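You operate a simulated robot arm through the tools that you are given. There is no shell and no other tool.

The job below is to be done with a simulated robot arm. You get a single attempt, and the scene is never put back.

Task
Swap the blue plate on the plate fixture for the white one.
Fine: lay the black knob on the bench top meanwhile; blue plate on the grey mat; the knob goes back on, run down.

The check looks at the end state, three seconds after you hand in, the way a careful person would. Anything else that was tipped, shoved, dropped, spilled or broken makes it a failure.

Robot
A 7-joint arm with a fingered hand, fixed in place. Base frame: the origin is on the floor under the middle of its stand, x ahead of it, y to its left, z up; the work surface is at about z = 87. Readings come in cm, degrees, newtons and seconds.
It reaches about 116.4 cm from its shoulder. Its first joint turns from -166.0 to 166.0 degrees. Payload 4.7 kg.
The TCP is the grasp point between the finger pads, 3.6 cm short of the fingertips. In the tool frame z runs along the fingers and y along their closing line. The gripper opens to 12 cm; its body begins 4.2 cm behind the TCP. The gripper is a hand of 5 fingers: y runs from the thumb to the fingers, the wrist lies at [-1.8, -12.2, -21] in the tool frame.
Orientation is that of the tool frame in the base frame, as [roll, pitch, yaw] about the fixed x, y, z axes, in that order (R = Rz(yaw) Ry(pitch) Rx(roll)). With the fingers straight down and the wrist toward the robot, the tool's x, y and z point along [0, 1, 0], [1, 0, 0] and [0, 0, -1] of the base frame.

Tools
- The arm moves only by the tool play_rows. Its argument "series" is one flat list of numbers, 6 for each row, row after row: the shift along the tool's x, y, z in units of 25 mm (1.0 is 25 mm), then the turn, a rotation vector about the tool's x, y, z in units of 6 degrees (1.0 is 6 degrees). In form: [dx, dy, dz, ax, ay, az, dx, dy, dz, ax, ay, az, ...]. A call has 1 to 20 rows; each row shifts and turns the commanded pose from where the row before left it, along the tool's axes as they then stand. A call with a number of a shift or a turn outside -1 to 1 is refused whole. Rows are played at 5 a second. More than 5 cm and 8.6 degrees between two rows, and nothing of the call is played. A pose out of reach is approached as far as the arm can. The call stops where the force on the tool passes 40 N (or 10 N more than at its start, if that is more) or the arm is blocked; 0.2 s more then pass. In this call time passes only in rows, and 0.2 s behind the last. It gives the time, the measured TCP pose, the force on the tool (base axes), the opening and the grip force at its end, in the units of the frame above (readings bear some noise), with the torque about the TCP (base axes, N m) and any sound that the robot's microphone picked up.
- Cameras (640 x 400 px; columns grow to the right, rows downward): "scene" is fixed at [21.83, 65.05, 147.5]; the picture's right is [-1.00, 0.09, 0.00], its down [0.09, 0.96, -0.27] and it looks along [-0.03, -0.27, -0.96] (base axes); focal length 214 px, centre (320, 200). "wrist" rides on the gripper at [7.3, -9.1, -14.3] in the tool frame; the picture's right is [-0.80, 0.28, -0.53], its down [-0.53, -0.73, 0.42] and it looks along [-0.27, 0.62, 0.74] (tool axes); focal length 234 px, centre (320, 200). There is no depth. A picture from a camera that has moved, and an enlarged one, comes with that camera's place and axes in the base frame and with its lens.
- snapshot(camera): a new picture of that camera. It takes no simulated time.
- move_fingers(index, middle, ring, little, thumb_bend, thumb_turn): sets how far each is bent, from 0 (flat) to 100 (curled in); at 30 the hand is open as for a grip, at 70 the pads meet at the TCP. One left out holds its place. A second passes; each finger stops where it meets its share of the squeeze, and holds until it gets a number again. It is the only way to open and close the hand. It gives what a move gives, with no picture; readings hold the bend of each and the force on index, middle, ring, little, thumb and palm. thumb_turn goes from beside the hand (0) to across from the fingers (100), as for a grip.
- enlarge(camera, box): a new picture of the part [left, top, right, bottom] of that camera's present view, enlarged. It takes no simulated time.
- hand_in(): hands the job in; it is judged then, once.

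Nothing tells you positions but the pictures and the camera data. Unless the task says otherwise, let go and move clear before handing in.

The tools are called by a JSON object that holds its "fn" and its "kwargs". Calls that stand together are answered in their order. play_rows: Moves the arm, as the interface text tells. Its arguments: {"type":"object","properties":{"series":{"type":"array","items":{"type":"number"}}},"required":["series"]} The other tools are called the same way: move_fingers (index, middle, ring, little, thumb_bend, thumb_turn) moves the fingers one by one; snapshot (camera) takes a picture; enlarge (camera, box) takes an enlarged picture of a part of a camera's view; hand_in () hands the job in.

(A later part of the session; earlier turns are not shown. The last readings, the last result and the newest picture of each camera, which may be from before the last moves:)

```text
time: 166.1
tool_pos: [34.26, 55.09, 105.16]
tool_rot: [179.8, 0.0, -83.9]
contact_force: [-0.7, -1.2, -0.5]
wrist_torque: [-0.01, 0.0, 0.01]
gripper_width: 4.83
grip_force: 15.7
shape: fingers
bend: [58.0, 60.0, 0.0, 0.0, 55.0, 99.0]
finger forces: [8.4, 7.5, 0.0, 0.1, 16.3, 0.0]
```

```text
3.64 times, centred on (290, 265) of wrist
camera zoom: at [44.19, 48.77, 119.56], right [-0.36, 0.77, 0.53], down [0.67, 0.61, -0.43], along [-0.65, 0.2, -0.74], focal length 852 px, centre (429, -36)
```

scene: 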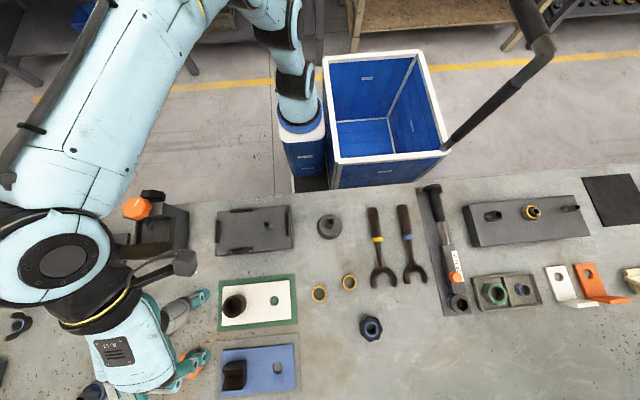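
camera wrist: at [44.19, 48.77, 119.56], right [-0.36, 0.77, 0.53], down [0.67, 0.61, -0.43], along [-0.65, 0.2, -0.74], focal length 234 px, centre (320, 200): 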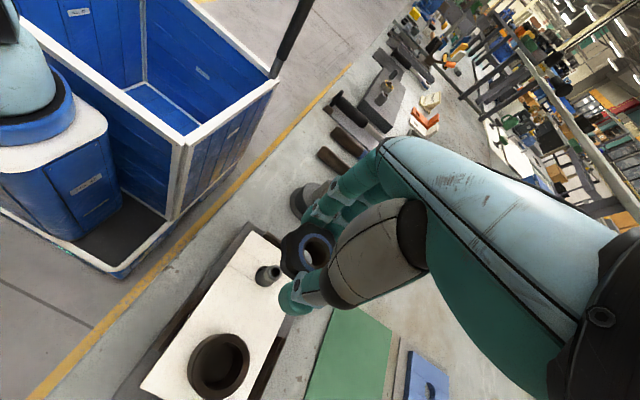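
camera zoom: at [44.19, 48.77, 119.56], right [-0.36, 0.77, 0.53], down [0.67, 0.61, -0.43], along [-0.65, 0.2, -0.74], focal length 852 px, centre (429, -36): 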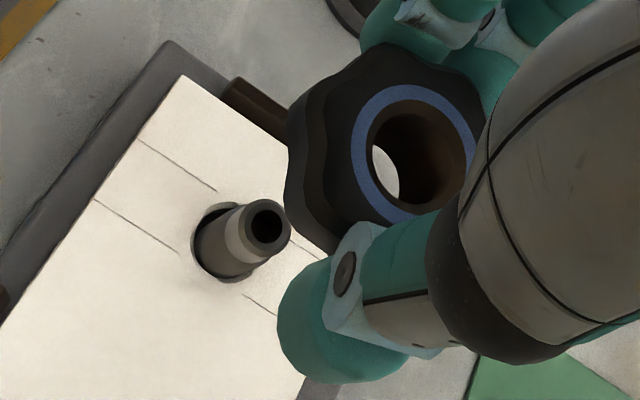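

Knob and stud line up within about 0.15 cm. Lowering to just above the stud and rechecking.

{"fn": "play_rows", "kwargs": {"series": [0, 0.03, 0.58, 0, 0, 0, 0, 0, 0.58, 0, 0, 0, 0, 0, 0.58, 0, 0, 0, 0, 0, 0.58, 0, 0, 0]}}

{"fn": "enlarge", "kwargs": {"camera": "wrist", "box": [230, 190, 350, 300]}}

```text
time: 167.1
tool_pos: [34.19, 54.99, 99.28]
tool_rot: [179.9, 0.1, -83.9]
contact_force: [0.0, -0.7, -0.6]
wrist_torque: [0.0, 0.0, 0.01]
gripper_width: 4.82
grip_force: 15.7
shape: fingers
bend: [58.0, 60.0, 0.0, 0.0, 55.0, 99.0]
finger forces: [8.4, 7.5, 0.0, 0.0, 16.3, 0.1]
```

```text
3.64 times, centred on (290, 245) of wrist
camera zoom: at [44.1, 48.74, 113.78], right [-0.36, 0.77, 0.53], down [0.67, 0.61, -0.43], along [-0.65, 0.2, -0.74], focal length 852 px, centre (429, 36)
```

zoom: 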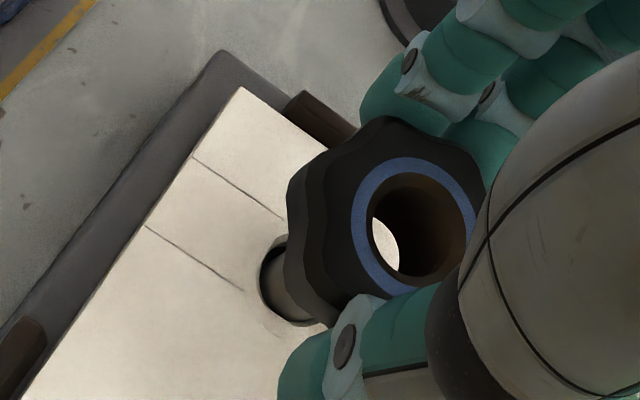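

Aligned almost exactly. Lowering onto the stud slowly.

{"fn": "play_rows", "kwargs": {"series": [0, 0, 0.2, 0, 0, 0, 0, 0, 0.2, 0, 0, 0, 0, 0, 0.2, 0, 0, 0, 0, 0, 0.15, 0, 0, 0]}}

{"fn": "play_rows", "kwargs": {"series": [0, 0, 0.06, 0, 0, 0, 0, 0, 0.06, 0, 0, 0]}}

{"fn": "enlarge", "kwargs": {"camera": "wrist", "box": [230, 190, 350, 300]}}

```text
time: 168.1
tool_pos: [34.26, 55.04, 97.3]
tool_rot: [179.8, -0.1, -83.9]
contact_force: [-0.8, -0.3, -0.6]
wrist_torque: [0.04, 0.04, -0.02]
gripper_width: 4.86
grip_force: 17.1
shape: fingers
bend: [58.0, 60.0, 0.0, 0.0, 55.0, 99.0]
finger forces: [8.5, 8.3, 0.0, 0.1, 16.0, 0.0]
```

```text
time: 168.7
tool_pos: [34.2, 54.95, 97.1]
tool_rot: [-180.0, 0.1, -83.9]
contact_force: [-1.5, 1.7, 2.1]
wrist_torque: [0.07, 0.02, 0.01]
gripper_width: 4.82
grip_force: 17.1
shape: fingers
bend: [58.0, 60.0, 0.0, 0.0, 55.0, 99.0]
finger forces: [8.6, 8.8, 0.1, 0.0, 16.4, 0.0]
```

```text
3.64 times, centred on (290, 245) of wrist
camera zoom: at [44.05, 48.74, 111.57], right [-0.36, 0.77, 0.53], down [0.67, 0.61, -0.43], along [-0.65, 0.2, -0.74], focal length 852 px, centre (429, 36)
```

zoom: 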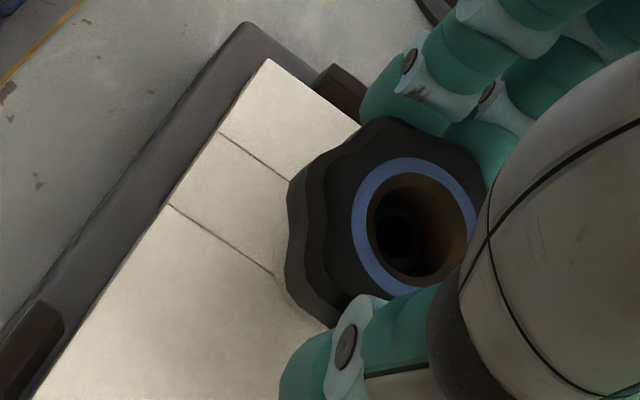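

The knob has met the thread start. Now turning clockwise with a light downward feed, rotating about the knob's centre.

{"fn": "play_rows", "kwargs": {"series": [-0.0105, 0, 0.02, 0, 0, 1, -0.0105, 0, 0.01, 0, 0, 1, -0.0105, 0, 0.005, 0, 0, 1, -0.0105, 0, 0.005, 0, 0, 1, -0.0105, 0, 0.005, 0, 0, 1, -0.0105, 0, 0.005, 0, 0, 1]}}

{"fn": "enlarge", "kwargs": {"camera": "wrist", "box": [230, 190, 350, 300]}}

```text
time: 170.1
tool_pos: [34.29, 55.13, 97.0]
tool_rot: [-180.0, -0.3, -120.0]
contact_force: [-3.0, 3.2, 0.1]
wrist_torque: [0.14, 0.05, -0.04]
gripper_width: 4.81
grip_force: 17.3
shape: fingers
bend: [58.0, 60.0, 0.0, 0.0, 55.0, 100.0]
finger forces: [9.1, 9.0, 0.0, 0.1, 15.1, 0.1]
```

```text
3.64 times, centred on (290, 245) of wrist
camera zoom: at [38.54, 44.34, 111.38], right [0.16, 0.84, 0.52], down [0.9, 0.09, -0.43], along [-0.41, 0.54, -0.74], focal length 852 px, centre (429, 36)
```

zoom: 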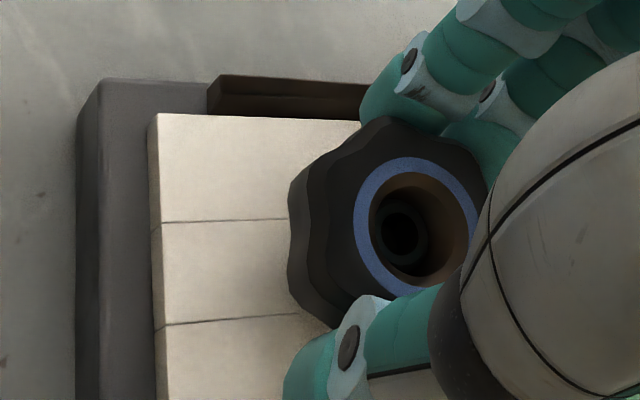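

{"fn": "play_rows", "kwargs": {"series": [-0.0105, 0, 0.01, 0, 0, 1, -0.0105, 0, 0.01, 0, 0, 1, -0.0105, 0, 0.01, 0, 0, 1, -0.0105, 0, 0.01, 0, 0, 1, -0.0105, 0, 0.01, 0, 0, 1, -0.0105, 0, 0.01, 0, 0, 1, -0.0105, 0, 0.01, 0, 0, 1, -0.0105, 0, 0.01, 0, 0, 1]}}

{"fn": "enlarge", "kwargs": {"camera": "wrist", "box": [230, 190, 350, 300]}}

```text
time: 171.9
tool_pos: [34.37, 55.46, 96.98]
tool_rot: [-179.9, -0.1, -168.0]
contact_force: [1.3, 5.1, -1.4]
wrist_torque: [0.19, 0.01, 0.03]
gripper_width: 4.79
grip_force: 16.4
shape: fingers
bend: [58.0, 60.0, 0.0, 0.0, 55.0, 100.0]
finger forces: [9.5, 9.9, 0.0, 0.0, 14.0, 0.1]
```

```text
3.64 times, centred on (290, 245) of wrist
camera zoom: at [29.17, 44.91, 111.31], right [0.73, 0.44, 0.52], down [0.67, -0.61, -0.42], along [0.13, 0.66, -0.74], focal length 852 px, centre (429, 36)
```

zoom: 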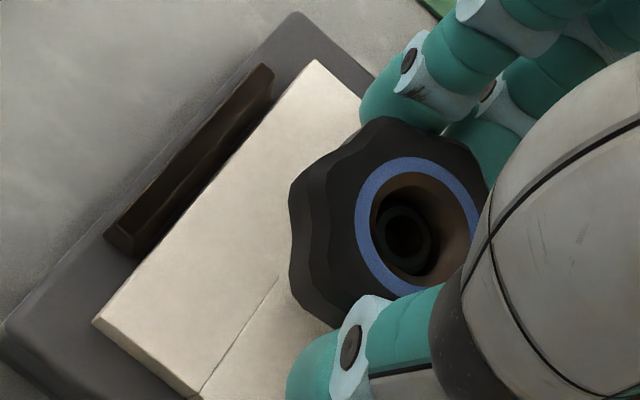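

{"fn": "play_rows", "kwargs": {"series": [-0.0105, 0, 0.01, 0, 0, 1, -0.0105, 0, 0.01, 0, 0, 1, -0.0105, 0, 0.01, 0, 0, 1, -0.0105, 0, 0.01, 0, 0, 1, -0.0105, 0, 0.01, 0, 0, 1, -0.0105, 0, 0.01, 0, 0, 1, -0.0105, 0, 0.01, 0, 0, 1, -0.0105, 0, 0.01, 0, 0, 1]}}

{"fn": "enlarge", "kwargs": {"camera": "wrist", "box": [230, 190, 350, 300]}}

```text
time: 173.7
tool_pos: [34.66, 55.26, 96.74]
tool_rot: [-179.9, 0.0, 144.0]
contact_force: [1.8, 1.9, 0.0]
wrist_torque: [0.06, -0.08, 0.01]
gripper_width: 4.75
grip_force: 16.1
shape: fingers
bend: [58.0, 60.0, 0.0, 0.0, 55.0, 100.0]
finger forces: [9.3, 8.7, 0.0, 0.0, 14.1, 0.1]
```

```text
3.64 times, centred on (290, 245) of wrist
camera zoom: at [23.45, 52.16, 111.17], right [0.82, -0.25, 0.52], down [0.0, -0.91, -0.42], along [0.58, 0.34, -0.74], focal length 852 px, centre (429, 36)
```

zoom: 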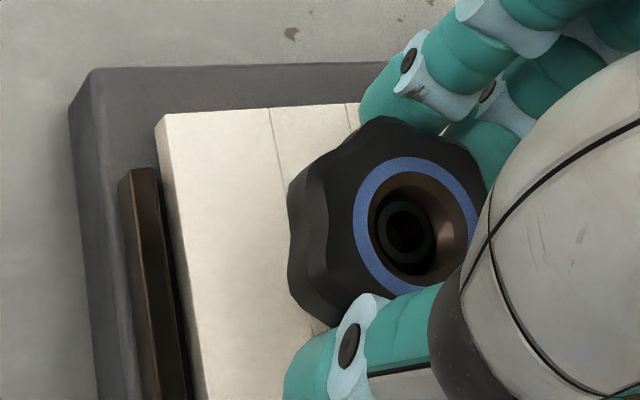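

{"fn": "play_rows", "kwargs": {"series": [-0.0105, 0, 0.01, 0, 0, 1, -0.0105, 0, 0.01, 0, 0, 1, -0.0105, 0, 0.01, 0, 0, 1, -0.0105, 0, 0.01, 0, 0, 1, -0.0105, 0, 0.01, 0, 0, 1, -0.0105, 0, 0.01, 0, 0, 1, -0.0105, 0, 0.01, 0, 0, 1, -0.0105, 0, 0.01, 0, 0, 1]}}

{"fn": "enlarge", "kwargs": {"camera": "wrist", "box": [230, 190, 350, 300]}}

```text
time: 175.5
tool_pos: [34.75, 55.06, 96.65]
tool_rot: [-180.0, 0.2, 96.0]
contact_force: [6.0, -2.4, -1.6]
wrist_torque: [-0.03, -0.16, 0.01]
gripper_width: 4.75
grip_force: 16.7
shape: fingers
bend: [58.0, 60.0, 0.0, 0.0, 56.0, 100.0]
finger forces: [10.0, 10.5, 0.0, 0.0, 13.0, 0.0]
```

```text
3.64 times, centred on (290, 245) of wrist
camera zoom: at [24.99, 61.38, 111.01], right [0.36, -0.77, 0.53], down [-0.67, -0.61, -0.42], along [0.64, -0.2, -0.74], focal length 852 px, centre (429, 36)
```

zoom: 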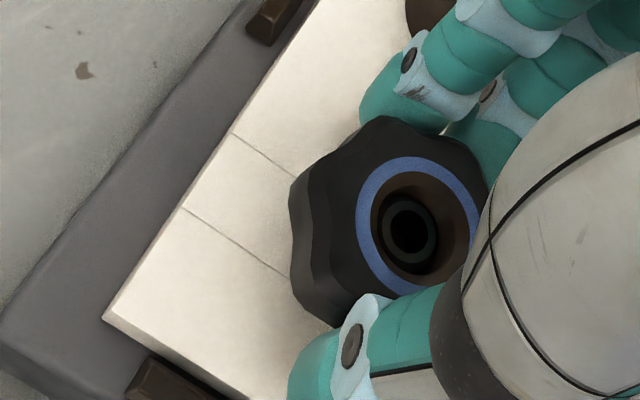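

{"fn": "play_rows", "kwargs": {"series": [-0.0105, 0, 0.012, 0, 0, 1, -0.0105, 0, 0.012, 0, 0, 1, -0.0105, 0, 0.012, 0, 0, 1, -0.0105, 0, 0.012, 0, 0, 1, -0.0105, 0, 0.012, 0, 0, 1]}}

{"fn": "enlarge", "kwargs": {"camera": "wrist", "box": [230, 190, 350, 300]}}

```text
time: 176.7
tool_pos: [34.68, 54.98, 96.4]
tool_rot: [-179.9, 0.0, 66.0]
contact_force: [5.1, -5.2, -0.7]
wrist_torque: [-0.13, -0.14, 0.06]
gripper_width: 4.75
grip_force: 17.3
shape: fingers
bend: [58.0, 60.0, 0.0, 0.0, 56.0, 100.0]
finger forces: [10.4, 10.9, 0.1, 0.1, 12.7, 0.0]
```

```text
3.64 times, centred on (290, 245) of wrist
camera zoom: at [29.38, 65.33, 110.84], right [-0.07, -0.85, 0.53], down [-0.89, -0.19, -0.42], along [0.46, -0.5, -0.74], focal length 852 px, centre (429, 36)
```

zoom: 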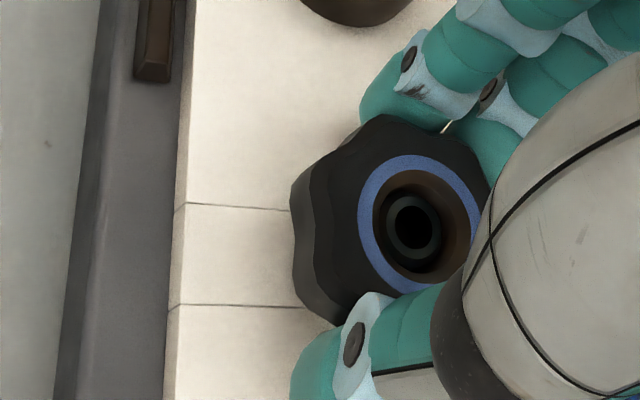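

Knob has descended about 0.7 cm in 210°. Releasing for the next stroke: open, rise, rotate back to yaw ~276.

{"fn": "move_fingers", "kwargs": {"index": 45, "middle": 44, "thumb_bend": 45}}

{"fn": "play_rows", "kwargs": {"series": [0, 0, -0.5, 0, 0, 0, 0, 0, -0.5, 0, 0, 0, 0, 0, -0.5, 0, 0, 0, 0, 0, -0.5, 0, 0, 0]}}

{"fn": "enlarge", "kwargs": {"camera": "wrist", "box": [230, 190, 350, 300]}}

```text
time: 177.7
tool_pos: [34.65, 55.05, 96.48]
tool_rot: [-179.9, 0.1, 66.0]
contact_force: [1.0, 0.5, -0.1]
wrist_torque: [-0.01, 0.02, 0.02]
gripper_width: 7.75
grip_force: 0.0
shape: fingers
bend: [45.0, 44.0, 0.0, 0.0, 45.0, 97.0]
finger forces: [0.0, 0.1, 0.0, 0.0, 0.1, 0.0]
```

```text
time: 178.7
tool_pos: [34.7, 54.99, 101.3]
tool_rot: [180.0, 0.2, 65.9]
contact_force: [-0.6, -0.1, -0.2]
wrist_torque: [0.01, -0.01, 0.01]
gripper_width: 7.76
grip_force: 0.0
shape: fingers
bend: [45.0, 44.0, 0.0, 0.0, 45.0, 97.0]
finger forces: [0.1, 0.0, 0.1, 0.1, 0.1, 0.1]
```

```text
3.64 times, centred on (290, 245) of wrist
camera zoom: at [29.32, 65.29, 115.8], right [-0.07, -0.85, 0.53], down [-0.89, -0.19, -0.42], along [0.46, -0.5, -0.74], focal length 852 px, centre (429, 36)
```

zoom: 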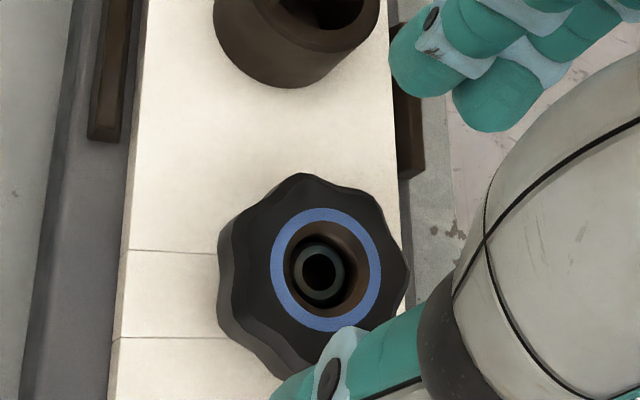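

Ring top is still ~0.35 cm above the stud top, so about 0.5 cm more to go. Rotating back for another clockwise stroke.

{"fn": "play_rows", "kwargs": {"series": [0, 0, 0, 0, 0, -1, 0, 0, 0, 0, 0, -1, 0, 0, 0, 0, 0, -1, 0, 0, 0, 0, 0, -1, 0, 0, 0, 0, 0, -1, 0, 0, 0, 0, 0, -1, 0, 0, 0, 0, 0, -1, 0, 0, 0, 0, 0, -1, 0, 0, 0, 0, 0, -1, 0, 0, 0, 0, 0, -1, 0, 0, 0, 0, 0, -1, 0, 0, 0, 0, 0, -1, 0, 0, 0, 0, 0, -1, 0, 0, 0, 0, 0, -1, 0, 0, 0, 0, 0, -1, 0, 0, 0, 0, 0, -1, 0, 0, 0, 0, 0, -1, 0, 0, 0, 0, 0, -1]}}

{"fn": "play_rows", "kwargs": {"series": [0, 0, 0, 0, 0, -1, 0, 0, 0, 0, 0, -1, 0, 0, 0, 0, 0, -1, 0, 0, 0, 0, 0, -1, 0, 0, 0, 0, 0, -1, 0, 0, 0, 0, 0, -1, 0, 0, 0, 0, 0, -1, 0, 0, 0, 0, 0, -1, 0, 0, 0, 0, 0, -1, 0, 0, 0, 0, 0, -1, 0, 0, 0, 0, 0, -1, 0, 0, 0, 0, 0, -1, 0, 0, 0, 0, 0, -1, 0, 0, 0, 0, 0, -1, 0, 0, 0, 0, 0, -1, 0, 0, 0, 0, 0, -1, 0, 0, 0, 0, 0, -1]}}

{"fn": "enlarge", "kwargs": {"camera": "wrist", "box": [210, 200, 330, 310]}}

```text
time: 182.5
tool_pos: [34.6, 54.92, 101.49]
tool_rot: [-179.9, -0.2, 174.1]
contact_force: [0.3, 0.7, 0.3]
wrist_torque: [-0.02, 0.0, 0.01]
gripper_width: 7.78
grip_force: 0.0
shape: fingers
bend: [45.0, 44.0, 0.0, 0.0, 45.0, 97.0]
finger forces: [0.0, 0.0, 0.0, 0.1, 0.1, 0.0]
```

```text
time: 186.1
tool_pos: [34.64, 55.15, 101.47]
tool_rot: [180.0, -0.1, -83.9]
contact_force: [-0.6, 0.4, 0.3]
wrist_torque: [0.02, -0.02, 0.01]
gripper_width: 7.76
grip_force: 0.0
shape: fingers
bend: [45.0, 44.0, 0.0, 0.0, 45.0, 97.0]
finger forces: [0.1, 0.0, 0.0, 0.0, 0.1, 0.1]
```

```text
3.64 times, centred on (270, 255) of wrist
camera zoom: at [44.56, 48.74, 115.85], right [-0.36, 0.77, 0.52], down [0.67, 0.61, -0.43], along [-0.65, 0.2, -0.74], focal length 852 px, centre (502, 0)
```

zoom: 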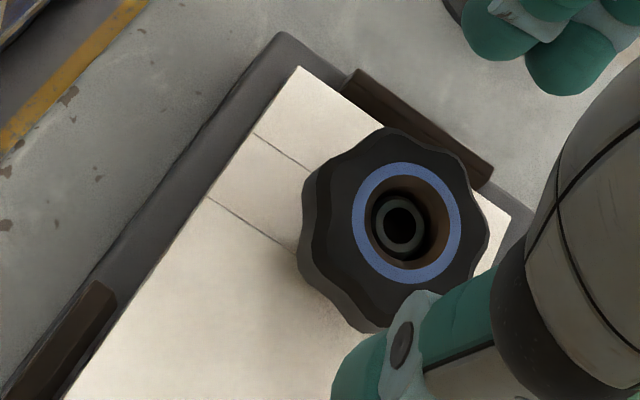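

{"fn": "play_rows", "kwargs": {"series": [0.045, 0.05, 0.6, 0, 0, 0, 0, 0, 0.6, 0, 0, 0, 0, 0, 0.55, 0, 0, 0, 0, 0, 0.4, 0, 0, 0]}}

{"fn": "move_fingers", "kwargs": {"index": 75, "middle": 75, "thumb_bend": 75}}

{"fn": "enlarge", "kwargs": {"camera": "wrist", "box": [230, 190, 350, 300]}}

```text
time: 187.1
tool_pos: [34.62, 54.87, 96.02]
tool_rot: [179.9, -0.1, -83.9]
contact_force: [0.3, 0.2, -0.5]
wrist_torque: [0.0, 0.03, 0.0]
gripper_width: 7.75
grip_force: 0.0
shape: fingers
bend: [45.0, 44.0, 0.0, 0.0, 45.0, 97.0]
finger forces: [0.0, 0.0, 0.1, 0.0, 0.0, 0.1]
```

```text
time: 188.1
tool_pos: [34.69, 54.88, 96.13]
tool_rot: [179.9, -0.1, -84.0]
contact_force: [-1.5, 0.6, -0.4]
wrist_torque: [0.03, 0.06, -0.01]
gripper_width: 4.63
grip_force: 14.1
shape: fingers
bend: [56.0, 59.0, 0.0, 0.0, 58.0, 99.0]
finger forces: [8.0, 6.3, 0.0, 0.0, 13.6, 0.0]
```

```text
3.64 times, centred on (290, 245) of wrist
camera zoom: at [44.53, 48.58, 110.51], right [-0.36, 0.77, 0.52], down [0.67, 0.61, -0.43], along [-0.65, 0.2, -0.74], focal length 852 px, centre (429, 36)
```

zoom: 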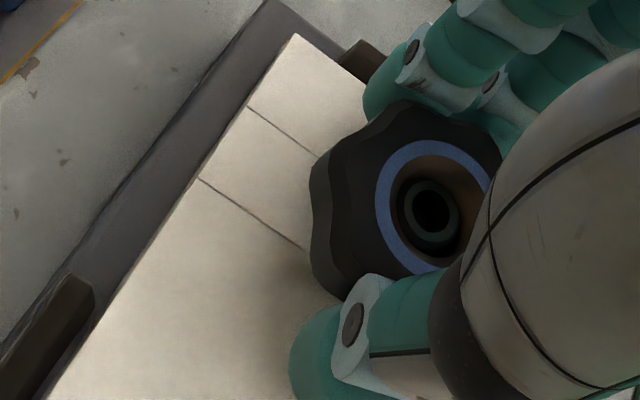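

Gripped centrally. Second clockwise stroke with monitoring.

{"fn": "play_rows", "kwargs": {"series": [0, 0, 0.006, 0, 0, 1, 0, 0, 0.006, 0, 0, 1, 0, 0, 0.006, 0, 0, 1, 0, 0, 0.006, 0, 0, 1, 0, 0, 0.006, 0, 0, 1, 0, 0, 0.006, 0, 0, 1, 0, 0, 0.006, 0, 0, 1, 0, 0, 0.006, 0, 0, 1]}}

{"fn": "enlarge", "kwargs": {"camera": "wrist", "box": [230, 190, 350, 300]}}

```text
time: 189.9
tool_pos: [34.54, 54.81, 95.96]
tool_rot: [179.9, -0.2, -132.0]
contact_force: [-4.4, 0.4, 0.3]
wrist_torque: [0.0, 0.08, 0.0]
gripper_width: 4.63
grip_force: 14.1
shape: fingers
bend: [56.0, 59.0, 0.0, 0.0, 59.0, 99.0]
finger forces: [9.8, 5.4, 0.0, 0.1, 12.1, 0.0]
```

```text
3.64 times, centred on (290, 245) of wrist
camera zoom: at [36.53, 43.34, 110.35], right [0.33, 0.79, 0.52], down [0.9, -0.1, -0.43], along [-0.28, 0.61, -0.74], focal length 852 px, centre (429, 36)
```

zoom: 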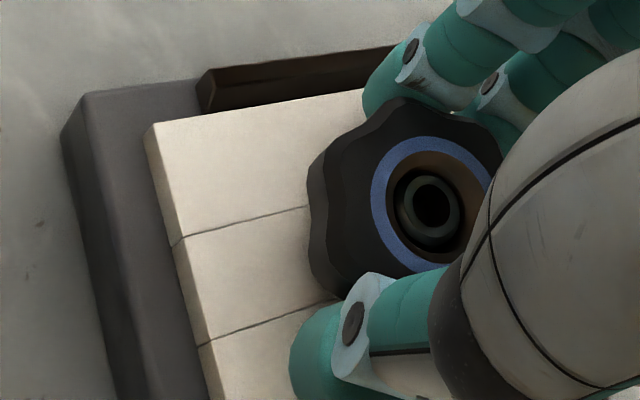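

{"fn": "play_rows", "kwargs": {"series": [0, 0, 0.007, 0, 0, 1, 0, 0, 0.007, 0, 0, 1, 0, 0, 0.007, 0, 0, 1, 0, 0, 0.007, 0, 0, 1, 0, 0, 0.007, 0, 0, 1, 0, 0, 0.007, 0, 0, 1, 0, 0, 0.007, 0, 0, 1, 0, 0, 0.007, 0, 0, 1, 0, 0, 0.007, 0, 0, 1, 0, 0, 0.007, 0, 0, 1]}}

{"fn": "enlarge", "kwargs": {"camera": "wrist", "box": [230, 190, 350, 300]}}

```text
time: 192.1
tool_pos: [34.63, 54.9, 95.79]
tool_rot: [179.9, -0.1, 168.0]
contact_force: [-9.0, 4.3, 3.7]
wrist_torque: [-0.05, 0.4, 0.02]
gripper_width: 4.63
grip_force: 14.7
shape: fingers
bend: [55.0, 59.0, 0.0, 0.0, 60.0, 98.0]
finger forces: [10.2, 6.3, 0.0, 0.1, 12.9, 0.0]
```

```text
3.64 times, centred on (290, 245) of wrist
camera zoom: at [25.6, 47.44, 110.25], right [0.84, 0.11, 0.52], down [0.37, -0.83, -0.42], along [0.39, 0.55, -0.74], focal length 852 px, centre (429, 36)
```

zoom: 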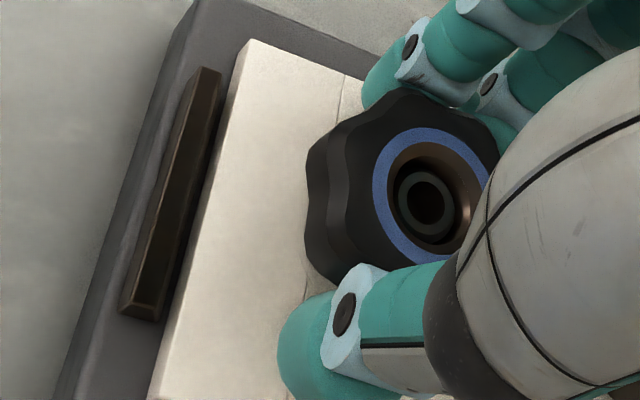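

Side force is building because the grip is slightly off-centre; I'll shift to recentre on the stud and rotate about the knob's true centre.

{"fn": "play_rows", "kwargs": {"series": [0.06, -0.012, 0.004, 0, 0, 1, 0.06, -0.012, 0.004, 0, 0, 1, 0.0071, 0.0071, 0.004, 0, 0, 1, 0.0071, 0.0071, 0.004, 0, 0, 1, 0.0071, 0.0071, 0.004, 0, 0, 1, 0.0071, 0.0071, 0.004, 0, 0, 1]}}

{"fn": "enlarge", "kwargs": {"camera": "wrist", "box": [230, 190, 350, 300]}}

```text
time: 193.5
tool_pos: [34.27, 54.95, 95.66]
tool_rot: [-180.0, 0.0, 132.0]
contact_force: [2.2, 3.5, 6.8]
wrist_torque: [0.08, 0.1, 0.0]
gripper_width: 4.55
grip_force: 14.5
shape: fingers
bend: [55.0, 59.0, 0.0, 0.0, 60.0, 100.0]
finger forces: [9.4, 7.2, 0.0, 0.0, 11.6, 0.1]
```

```text
3.64 times, centred on (290, 245) of wrist
camera zoom: at [22.67, 54.28, 110.13], right [0.75, -0.41, 0.52], down [-0.19, -0.89, -0.42], along [0.64, 0.22, -0.74], focal length 852 px, centre (429, 36)
```

zoom: 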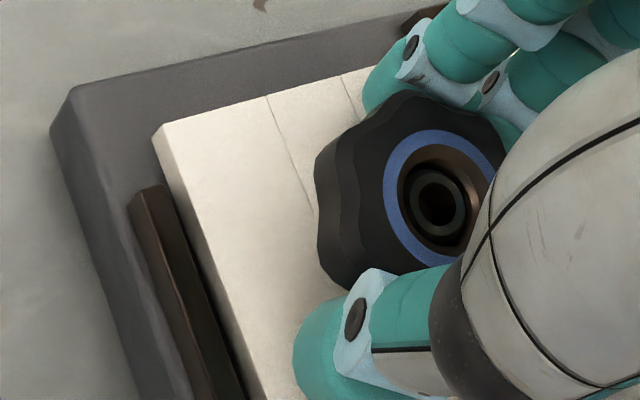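

{"fn": "play_rows", "kwargs": {"series": [0.0071, 0.0071, 0, 0, 0, 1, 0.0071, 0.0071, 0, 0, 0, 1, 0.0071, 0.0071, 0, 0, 0, 1, 0.0071, 0.0071, 0, 0, 0, 1, 0.0071, 0.0071, 0, 0, 0, 1, 0.0071, 0.0071, 0, 0, 0, 1]}}

{"fn": "enlarge", "kwargs": {"camera": "wrist", "box": [230, 190, 350, 300]}}

```text
time: 194.9
tool_pos: [34.3, 55.05, 95.57]
tool_rot: [-179.9, 0.1, 96.0]
contact_force: [-0.2, 1.5, 0.3]
wrist_torque: [0.06, 0.19, 0.03]
gripper_width: 4.6
grip_force: 14.8
shape: fingers
bend: [55.0, 59.0, 0.0, 0.0, 60.0, 100.0]
finger forces: [8.7, 7.9, 0.0, 0.1, 13.4, 0.0]
```

```text
3.64 times, centred on (290, 245) of wrist
camera zoom: at [24.57, 61.43, 110.06], right [0.36, -0.77, 0.53], down [-0.67, -0.61, -0.42], along [0.64, -0.2, -0.74], focal length 852 px, centre (429, 36)
```

zoom: 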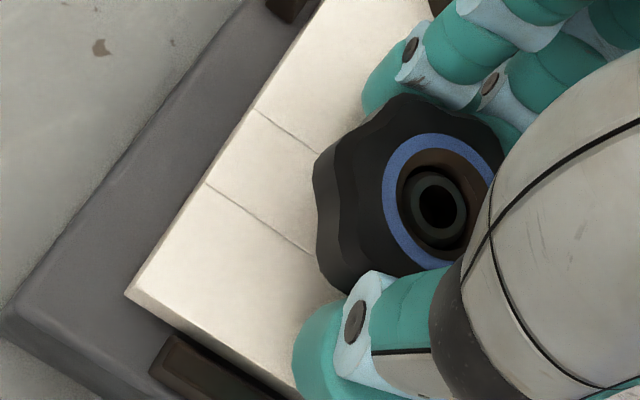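

{"fn": "play_rows", "kwargs": {"series": [0.0071, 0.0071, 0.004, 0, 0, 1, 0.0071, 0.0071, 0.004, 0, 0, 1, 0.0071, 0.0071, 0.004, 0, 0, 1, 0.0071, 0.0071, 0.004, 0, 0, 1, 0.0071, 0.0071, 0.004, 0, 0, 1]}}

{"fn": "enlarge", "kwargs": {"camera": "wrist", "box": [230, 190, 350, 300]}}

```text
time: 196.1
tool_pos: [34.46, 55.34, 95.59]
tool_rot: [-180.0, 0.2, 65.9]
contact_force: [-0.3, -0.8, -8.8]
wrist_torque: [0.1, 0.15, -0.01]
gripper_width: 4.63
grip_force: 15.4
shape: fingers
bend: [55.0, 59.0, 0.0, 0.0, 60.0, 100.0]
finger forces: [9.2, 9.2, 0.1, 0.0, 12.9, 0.0]
```

```text
3.64 times, centred on (290, 245) of wrist
camera zoom: at [29.1, 65.57, 110.03], right [-0.07, -0.85, 0.53], down [-0.89, -0.19, -0.42], along [0.46, -0.5, -0.74], focal length 852 px, centre (429, 36)
```

zoom: 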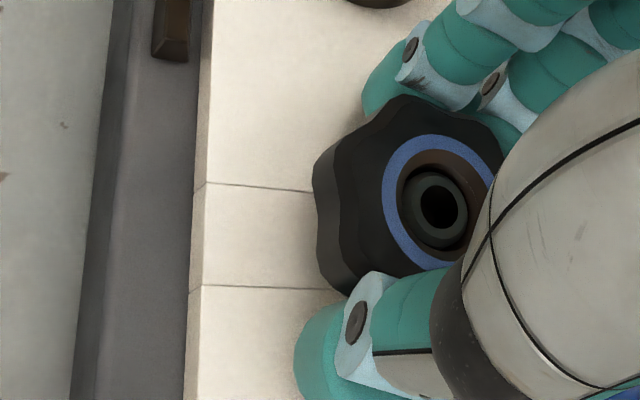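

The thread is pulling the knob down (Fz −9 N). Release, rise, and check its height.

{"fn": "move_fingers", "kwargs": {"index": 45, "middle": 44, "thumb_bend": 45}}

{"fn": "play_rows", "kwargs": {"series": [0, 0, -0.5, 0, 0, 0, 0, 0, -0.5, 0, 0, 0, 0, 0, -0.5, 0, 0, 0, 0, 0, -0.5, 0, 0, 0]}}

{"fn": "enlarge", "kwargs": {"camera": "wrist", "box": [210, 190, 330, 300]}}

```text
time: 197.1
tool_pos: [34.51, 55.15, 95.59]
tool_rot: [-179.8, 0.2, 66.0]
contact_force: [0.1, 0.0, -0.2]
wrist_torque: [-0.05, -0.02, 0.0]
gripper_width: 7.78
grip_force: 0.1
shape: fingers
bend: [45.0, 44.0, 0.0, 0.0, 45.0, 97.0]
finger forces: [0.0, 0.0, 0.0, 0.0, 0.1, 0.0]
```

```text
time: 198.1
tool_pos: [34.48, 55.33, 100.58]
tool_rot: [-180.0, 0.2, 66.1]
contact_force: [0.2, -0.4, -0.1]
wrist_torque: [-0.06, 0.0, 0.0]
gripper_width: 7.76
grip_force: 0.1
shape: fingers
bend: [45.0, 44.0, 0.0, 0.0, 45.0, 97.0]
finger forces: [0.0, 0.0, 0.0, 0.1, 0.0, 0.0]
```

```text
3.64 times, centred on (270, 245) of wrist
camera zoom: at [29.13, 65.66, 114.95], right [-0.07, -0.85, 0.53], down [-0.89, -0.19, -0.42], along [0.46, -0.5, -0.74], focal length 852 px, centre (502, 36)
```

zoom: 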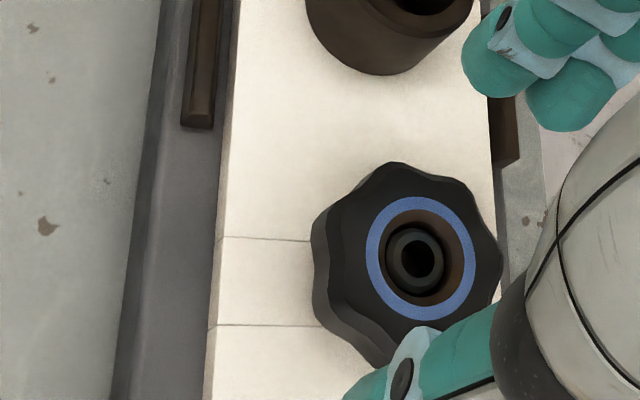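

About 0.3 cm remains. Rotating back for a third stroke.

{"fn": "play_rows", "kwargs": {"series": [0, 0, 0, 0, 0, -1, 0, 0, 0, 0, 0, -1, 0, 0, 0, 0, 0, -1, 0, 0, 0, 0, 0, -1, 0, 0, 0, 0, 0, -1, 0, 0, 0, 0, 0, -1, 0, 0, 0, 0, 0, -1, 0, 0, 0, 0, 0, -1, 0, 0, 0, 0, 0, -1, 0, 0, 0, 0, 0, -1, 0, 0, 0, 0, 0, -1, 0, 0, 0, 0, 0, -1, 0, 0, 0, 0, 0, -1, 0, 0, 0, 0, 0, -1, 0, 0, 0, 0, 0, -1, 0, 0, 0, 0, 0, -1, 0, 0, 0, 0, 0, -1, 0, 0, 0, 0, 0, -1]}}

{"fn": "play_rows", "kwargs": {"series": [0, 0, 0, 0, 0, -1, 0, 0, 0, 0, 0, -1, 0, 0, 0, 0, 0, -1, 0, 0, 0, 0, 0, -1, 0, 0, 0, 0, 0, -1, 0, 0, 0, 0, 0, -1, 0, 0, 0, 0, 0, -1, 0, 0, 0, 0, 0, -1, 0, 0, 0, 0, 0, -1, 0, 0, 0, 0, 0, -1, 0, 0, 0, 0, 0, -1, 0, 0, 0, 0, 0, -1, 0, 0, 0, 0, 0, -1, 0, 0, 0, 0, 0, -1, 0, 0, 0, 0, 0, -1, 0, 0, 0, 0, 0, -1, 0, 0, 0, 0, 0, -1]}}

{"fn": "enlarge", "kwargs": {"camera": "wrist", "box": [210, 200, 330, 310]}}

```text
time: 201.9
tool_pos: [34.4, 55.15, 100.52]
tool_rot: [-179.9, -0.1, 174.1]
contact_force: [-0.3, 0.5, -0.1]
wrist_torque: [0.02, -0.03, -0.02]
gripper_width: 7.76
grip_force: 0.1
shape: fingers
bend: [45.0, 44.0, 0.0, 0.0, 45.0, 97.0]
finger forces: [0.0, 0.0, 0.1, 0.1, 0.0, 0.0]
```

```text
time: 205.5
tool_pos: [34.51, 55.18, 100.57]
tool_rot: [179.9, -0.1, -83.8]
contact_force: [-0.4, -0.5, 0.3]
wrist_torque: [0.01, 0.0, 0.01]
gripper_width: 7.78
grip_force: 0.1
shape: fingers
bend: [45.0, 44.0, 0.0, 0.0, 45.0, 97.0]
finger forces: [0.1, 0.0, 0.0, 0.1, 0.0, 0.1]
```

```text
3.64 times, centred on (270, 255) of wrist
camera zoom: at [44.38, 48.99, 115.07], right [-0.36, 0.77, 0.52], down [0.67, 0.61, -0.43], along [-0.65, 0.2, -0.74], focal length 852 px, centre (502, 0)
```

zoom: 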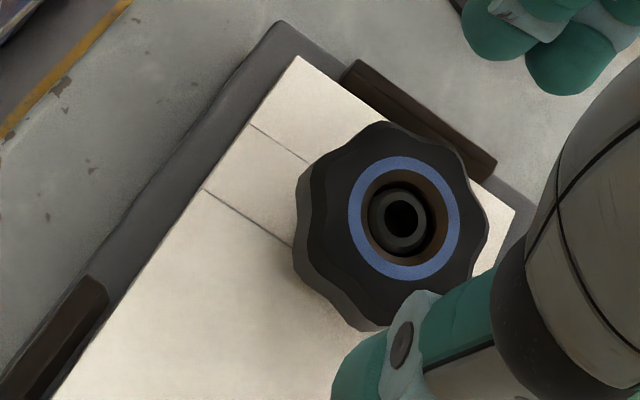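

{"fn": "play_rows", "kwargs": {"series": [0.06, 0.01, 0.6, 0, 0, 0, 0, 0, 0.6, 0, 0, 0, 0, 0, 0.5, 0, 0, 0, 0, 0, 0.25, 0, 0, 0]}}

{"fn": "move_fingers", "kwargs": {"index": 56, "middle": 57, "thumb_bend": 57}}

{"fn": "move_fingers", "kwargs": {"index": 78, "middle": 78, "thumb_bend": 78}}

{"fn": "enlarge", "kwargs": {"camera": "wrist", "box": [230, 190, 350, 300]}}

```text
time: 206.5
tool_pos: [34.47, 55.05, 95.64]
tool_rot: [179.9, -0.1, -84.0]
contact_force: [-0.2, 0.1, 0.0]
wrist_torque: [0.02, -0.02, -0.01]
gripper_width: 7.79
grip_force: 0.1
shape: fingers
bend: [45.0, 44.0, 0.0, 0.0, 45.0, 97.0]
finger forces: [0.1, 0.1, 0.1, 0.0, 0.0, 0.1]
```

```text
time: 207.5
tool_pos: [34.46, 55.14, 95.65]
tool_rot: [179.9, -0.1, -84.1]
contact_force: [-0.3, -0.3, -0.3]
wrist_torque: [0.02, -0.02, -0.04]
gripper_width: 5.05
grip_force: 1.4
shape: fingers
bend: [55.0, 55.0, 0.0, 0.0, 54.0, 98.0]
finger forces: [1.3, 0.7, 0.1, 0.0, 1.8, 0.0]
```

```text
time: 208.5
tool_pos: [34.34, 55.08, 95.71]
tool_rot: [179.9, -0.2, -83.8]
contact_force: [-6.1, -0.3, -3.2]
wrist_torque: [0.02, 0.11, -0.03]
gripper_width: 4.76
grip_force: 15.1
shape: fingers
bend: [56.0, 59.0, 0.0, 0.0, 57.0, 99.0]
finger forces: [9.8, 8.2, 0.0, 0.1, 12.5, 0.0]
```

```text
3.64 times, centred on (290, 245) of wrist
camera zoom: at [44.32, 48.86, 110.12], right [-0.36, 0.77, 0.52], down [0.67, 0.61, -0.43], along [-0.65, 0.2, -0.74], focal length 852 px, centre (429, 36)
```

zoom: 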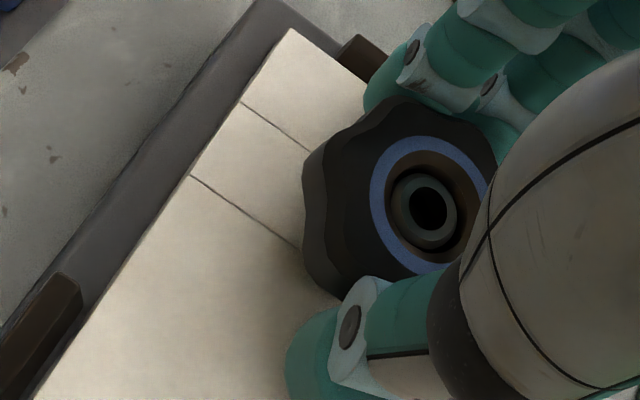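

Centred grip. Turning clockwise again, watching torque for the run-down.

{"fn": "play_rows", "kwargs": {"series": [0, 0, 0.003, 0, 0, 1, 0, 0, 0.003, 0, 0, 1, 0, 0, 0.003, 0, 0, 1, 0, 0, 0.003, 0, 0, 1, 0, 0, 0.003, 0, 0, 1, 0, 0, 0.003, 0, 0, 1]}}

{"fn": "play_rows", "kwargs": {"series": [0, 0, 0.003, 0, 0, 1, 0, 0, 0.003, 0, 0, 1, 0, 0, 0.003, 0, 0, 1, 0, 0, 0.003, 0, 0, 1, 0, 0, 0.003, 0, 0, 1, 0, 0, 0.003, 0, 0, 1]}}

{"fn": "enlarge", "kwargs": {"camera": "wrist", "box": [230, 190, 350, 300]}}

```text
time: 209.9
tool_pos: [34.47, 55.19, 95.68]
tool_rot: [179.9, -0.2, -120.1]
contact_force: [-2.4, 1.4, -12.1]
wrist_torque: [0.05, 0.03, 0.01]
gripper_width: 4.74
grip_force: 15.2
shape: fingers
bend: [56.0, 59.0, 0.0, 0.0, 57.0, 99.0]
finger forces: [9.4, 8.6, 0.1, 0.0, 12.4, 0.0]
```

```text
time: 211.3
tool_pos: [34.42, 55.11, 95.59]
tool_rot: [-180.0, -0.1, -156.2]
contact_force: [0.0, 3.4, -8.2]
wrist_torque: [-0.01, -0.01, -0.01]
gripper_width: 4.74
grip_force: 14.9
shape: fingers
bend: [56.0, 59.0, 0.0, 0.0, 57.0, 100.0]
finger forces: [8.8, 8.9, 0.1, 0.0, 12.7, 0.1]
```

```text
3.64 times, centred on (290, 245) of wrist
camera zoom: at [31.61, 43.81, 110.05], right [0.62, 0.58, 0.52], down [0.78, -0.45, -0.43], along [-0.01, 0.67, -0.74], focal length 852 px, centre (429, 36)
```

zoom: 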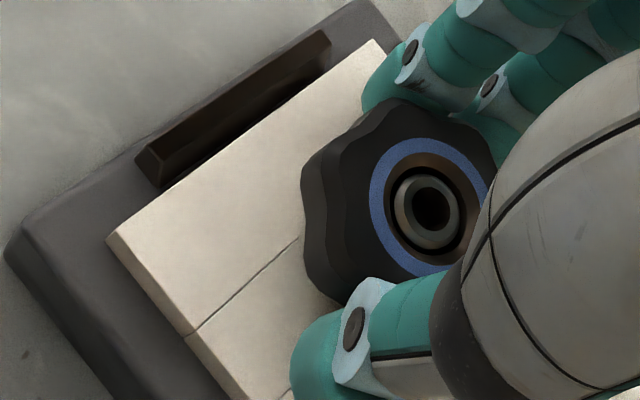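

{"fn": "play_rows", "kwargs": {"series": [0, 0, 0.015, 0, 0, 1, 0, 0, 0.01, 0, 0, 1, 0, 0, 0.005, 0, 0, 1, 0, 0, 0.005, 0, 0, 1, 0, 0, 0.005, 0, 0, 1, 0, 0, 0.005, 0, 0, 1]}}

{"fn": "play_rows", "kwargs": {"series": [0, 0, 0.004, 0, 0, 1, 0, 0, 0.004, 0, 0, 1, 0, 0, 0.004, 0, 0, 1, 0, 0, 0.004, 0, 0, 1, 0, 0, 0.004, 0, 0, 1, 0, 0, 0.004, 0, 0, 1]}}

{"fn": "enlarge", "kwargs": {"camera": "wrist", "box": [230, 190, 350, 300]}}

```text
time: 212.7
tool_pos: [34.48, 54.95, 95.67]
tool_rot: [-179.9, -0.1, 168.0]
contact_force: [4.7, 4.2, -9.2]
wrist_torque: [0.07, -0.12, 0.04]
gripper_width: 4.73
grip_force: 15.8
shape: fingers
bend: [56.0, 59.0, 0.0, 0.0, 57.0, 100.0]
finger forces: [9.6, 10.0, 0.0, 0.1, 11.7, 0.1]
```

```text
time: 214.1
tool_pos: [34.53, 55.02, 95.35]
tool_rot: [-179.9, 0.1, 131.9]
contact_force: [2.4, 1.3, -6.3]
wrist_torque: [-0.01, -0.03, 0.04]
gripper_width: 4.71
grip_force: 15.1
shape: fingers
bend: [56.0, 59.0, 0.0, 0.0, 58.0, 100.0]
finger forces: [9.3, 8.4, 0.0, 0.0, 12.5, 0.0]
```

```text
3.64 times, centred on (290, 245) of wrist
camera zoom: at [22.97, 54.38, 109.89], right [0.75, -0.41, 0.52], down [-0.19, -0.89, -0.42], along [0.64, 0.21, -0.74], focal length 852 px, centre (429, 36)
```

zoom: 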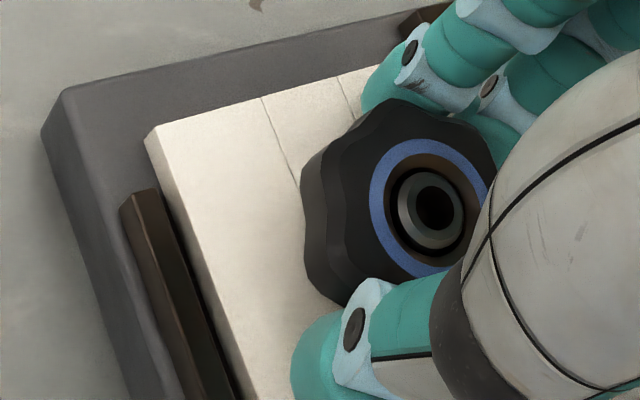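

{"fn": "play_rows", "kwargs": {"series": [0, 0, 0.004, 0, 0, 1, 0, 0, 0.004, 0, 0, 1, 0, 0, 0.004, 0, 0, 1, 0, 0, 0.004, 0, 0, 1, 0, 0, 0.004, 0, 0, 1, 0, 0, 0.004, 0, 0, 1]}}

{"fn": "play_rows", "kwargs": {"series": [0, 0, 0.004, 0, 0, 1, 0, 0, 0.004, 0, 0, 1, 0, 0, 0.004, 0, 0, 1, 0, 0, 0.004, 0, 0, 1, 0, 0, 0.004, 0, 0, 1]}}

{"fn": "enlarge", "kwargs": {"camera": "wrist", "box": [230, 190, 350, 300]}}

```text
time: 215.5
tool_pos: [34.43, 55.19, 95.46]
tool_rot: [-179.9, 0.2, 96.1]
contact_force: [4.5, 9.9, -6.8]
wrist_torque: [0.34, -0.08, 0.56]
gripper_width: 4.65
grip_force: 16.1
shape: fingers
bend: [57.0, 59.0, 0.0, 0.0, 58.0, 100.0]
finger forces: [12.6, 8.8, 0.1, 0.0, 11.1, 0.0]
```

```text
time: 216.7
tool_pos: [34.66, 55.17, 95.29]
tool_rot: [-179.9, 0.2, 66.0]
contact_force: [14.3, 21.5, -10.0]
wrist_torque: [0.73, -0.25, 1.29]
gripper_width: 4.82
grip_force: 25.1
shape: fingers
bend: [56.0, 58.0, 0.0, 0.0, 58.0, 100.0]
finger forces: [24.0, 12.5, 0.0, 0.1, 13.8, 0.0]
```

```text
3.64 times, centred on (290, 245) of wrist
camera zoom: at [29.19, 65.51, 109.72], right [-0.07, -0.85, 0.53], down [-0.89, -0.19, -0.42], along [0.46, -0.5, -0.74], focal length 852 px, centre (429, 36)
```

zoom: 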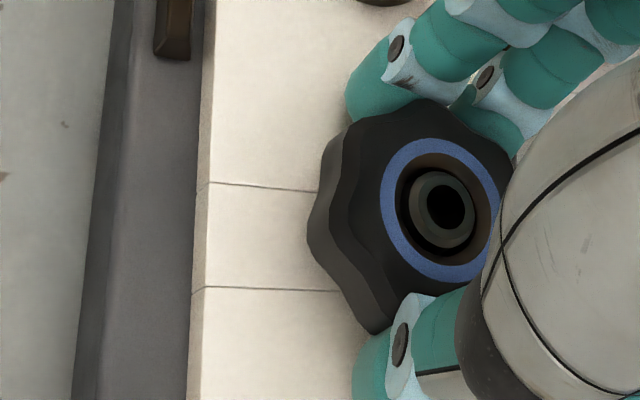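

Torque rose to 1.3 N·m with the fingers starting to slip round the lobes: the knob has run down tight. Releasing, rising and inspecting.

{"fn": "move_fingers", "kwargs": {"index": 45, "middle": 44, "thumb_bend": 45}}

{"fn": "play_rows", "kwargs": {"series": [0, 0, -0.5, 0, 0, 0, 0, 0, -0.5, 0, 0, 0, 0, 0, -0.5, 0, 0, 0, 0, 0, -0.5, 0, 0, 0, 0, 0, -0.5, 0, 0, 0]}}

{"fn": "enlarge", "kwargs": {"camera": "wrist", "box": [210, 180, 330, 290]}}

```text
time: 217.7
tool_pos: [34.56, 55.05, 95.4]
tool_rot: [-179.9, 0.1, 66.0]
contact_force: [-0.4, 0.2, -0.4]
wrist_torque: [0.02, -0.02, 0.01]
gripper_width: 7.76
grip_force: 0.1
shape: fingers
bend: [45.0, 44.0, 0.0, 0.0, 45.0, 97.0]
finger forces: [0.0, 0.0, 0.0, 0.0, 0.0, 0.0]
```

```text
time: 218.9
tool_pos: [34.41, 54.96, 101.53]
tool_rot: [-179.8, 0.0, 66.0]
contact_force: [0.2, -0.6, 1.5]
wrist_torque: [-0.01, -0.02, 0.01]
gripper_width: 7.76
grip_force: 0.1
shape: fingers
bend: [45.0, 44.0, 0.0, 0.0, 45.0, 97.0]
finger forces: [0.1, 0.1, 0.0, 0.1, 0.0, 0.1]
```

```text
3.64 times, centred on (270, 235) of wrist
camera zoom: at [29.09, 65.38, 116.03], right [-0.07, -0.85, 0.53], down [-0.89, -0.19, -0.42], along [0.46, -0.5, -0.74], focal length 852 px, centre (502, 73)
```

zoom: 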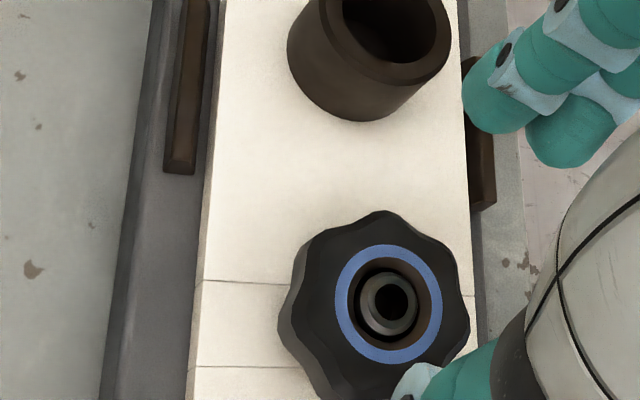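

Stud and ring tops are level, like at the start. I'll rotate to yaw 180 and make a confirming turn from a fresh grip.

{"fn": "play_rows", "kwargs": {"series": [0, 0, 0, 0, 0, -1, 0, 0, 0, 0, 0, -1, 0, 0, 0, 0, 0, -1, 0, 0, 0, 0, 0, -1, 0, 0, 0, 0, 0, -1, 0, 0, 0, 0, 0, -1, 0, 0, 0, 0, 0, -1, 0, 0, 0, 0, 0, -1, 0, 0, 0, 0, 0, -1, 0, 0, 0, 0, 0, -1, 0, 0, 0, 0, 0, -1, 0, 0, 0, 0, 0, -1, 0, 0, 0, 0, 0, -1, 0, 0, 0, 0, 0, -1, 0, 0, 0, 0, 0, -1, 0, 0, 0, 0, 0, -1, 0, 0, 0, 0, 0, -1, 0, 0, 0, 0, 0, -1, 0, 0, 0, 0, 0, -1, 0, 0, 0, 0, 0, -1]}}

{"fn": "enlarge", "kwargs": {"camera": "wrist", "box": [200, 190, 330, 320]}}

{"fn": "enlarge", "kwargs": {"camera": "scene", "box": [205, 195, 305, 260]}}

```text
time: 223.1
tool_pos: [34.57, 54.95, 101.69]
tool_rot: [180.0, -0.1, -173.9]
contact_force: [0.8, -0.2, 0.0]
wrist_torque: [0.03, 0.03, 0.01]
gripper_width: 7.77
grip_force: 0.0
shape: fingers
bend: [45.0, 44.0, 0.0, 0.0, 45.0, 97.0]
finger forces: [0.1, 0.0, 0.0, 0.0, 0.0, 0.0]
```

```text
3.08 times, centred on (265, 255) of wrist
camera zoom: at [28.25, 45.18, 116.08], right [0.77, 0.36, 0.52], down [0.61, -0.67, -0.43], along [0.2, 0.64, -0.74], focal length 720 px, centre (489, 31)
```

zoom: 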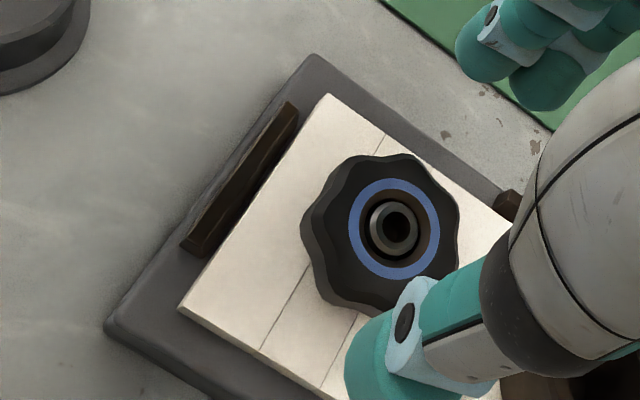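

```text
6.15 times, centred on (255, 228) of scene
camera zoom: at [21.83, 65.05, 147.5], right [-1.0, 0.09, 0.0], down [0.09, 0.96, -0.27], along [-0.03, -0.27, -0.96], focal length 1320 px, centre (720, 31)
```

zoom: 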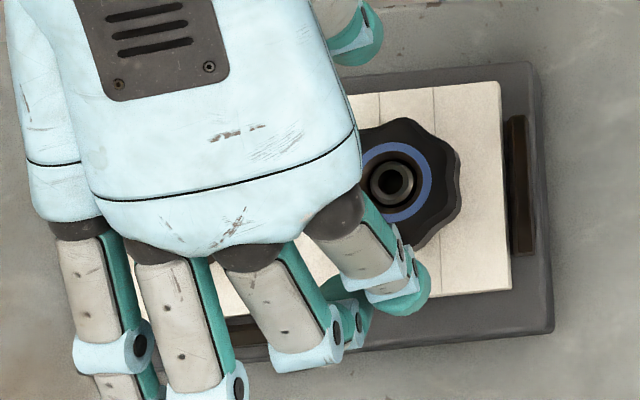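

Everything looks like the initial seated state. One confirming turn from a fresh grip here.

{"fn": "play_rows", "kwargs": {"series": [0, 0.03, 0.6, 0, 0, 0, 0, 0, 0.6, 0, 0, 0, 0, 0, 0.6, 0, 0, 0, 0, 0, 0.4, 0, 0, 0, 0, 0, 0.22, 0, 0, 0]}}

{"fn": "move_fingers", "kwargs": {"index": 78, "middle": 78, "thumb_bend": 78}}

{"fn": "play_rows", "kwargs": {"series": [0, 0, 0, 0, 0, 0.7, 0, 0, 0, 0, 0, 0.7, 0, 0, 0, 0, 0, 0.7, 0, 0, 0, 0, 0, 0.7]}}

{"fn": "enlarge", "kwargs": {"camera": "wrist", "box": [230, 190, 350, 300]}}

```text
time: 224.3
tool_pos: [34.48, 55.08, 95.51]
tool_rot: [-179.9, -0.1, -174.0]
contact_force: [-0.2, -0.1, -0.5]
wrist_torque: [0.01, -0.06, 0.0]
gripper_width: 7.79
grip_force: 0.0
shape: fingers
bend: [45.0, 44.0, 0.0, 0.0, 45.0, 97.0]
finger forces: [0.0, 0.1, 0.0, 0.0, 0.0, 0.0]
```

```text
time: 225.3
tool_pos: [34.58, 55.07, 95.6]
tool_rot: [-179.9, -0.2, -174.0]
contact_force: [-0.8, 8.3, -1.0]
wrist_torque: [0.29, 0.02, 0.05]
gripper_width: 4.82
grip_force: 14.3
shape: fingers
bend: [55.0, 58.0, 0.0, 0.0, 57.0, 99.0]
finger forces: [8.2, 9.7, 0.1, 0.0, 11.1, 0.0]
```

```text
time: 226.3
tool_pos: [34.38, 54.97, 95.53]
tool_rot: [-179.7, -0.1, 169.2]
contact_force: [-19.7, 7.9, -4.7]
wrist_torque: [0.36, 0.72, 1.0]
gripper_width: 4.97
grip_force: 22.3
shape: fingers
bend: [55.0, 57.0, 0.0, 0.0, 57.0, 100.0]
finger forces: [19.0, 11.7, 0.1, 0.0, 14.1, 0.0]
```

```text
3.64 times, centred on (290, 245) of wrist
camera zoom: at [25.55, 47.46, 109.99], right [0.84, 0.13, 0.52], down [0.38, -0.82, -0.42], along [0.38, 0.56, -0.74], focal length 852 px, centre (429, 36)
```

zoom: 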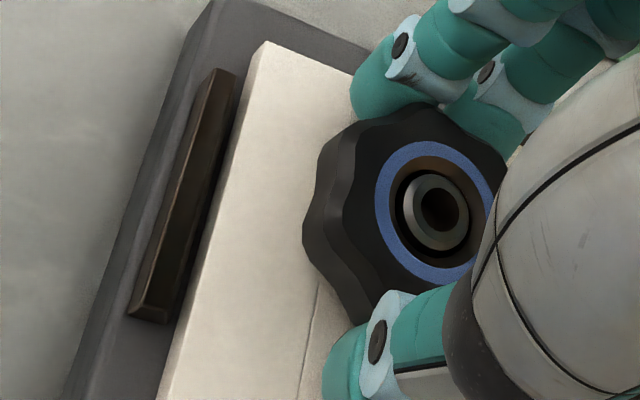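

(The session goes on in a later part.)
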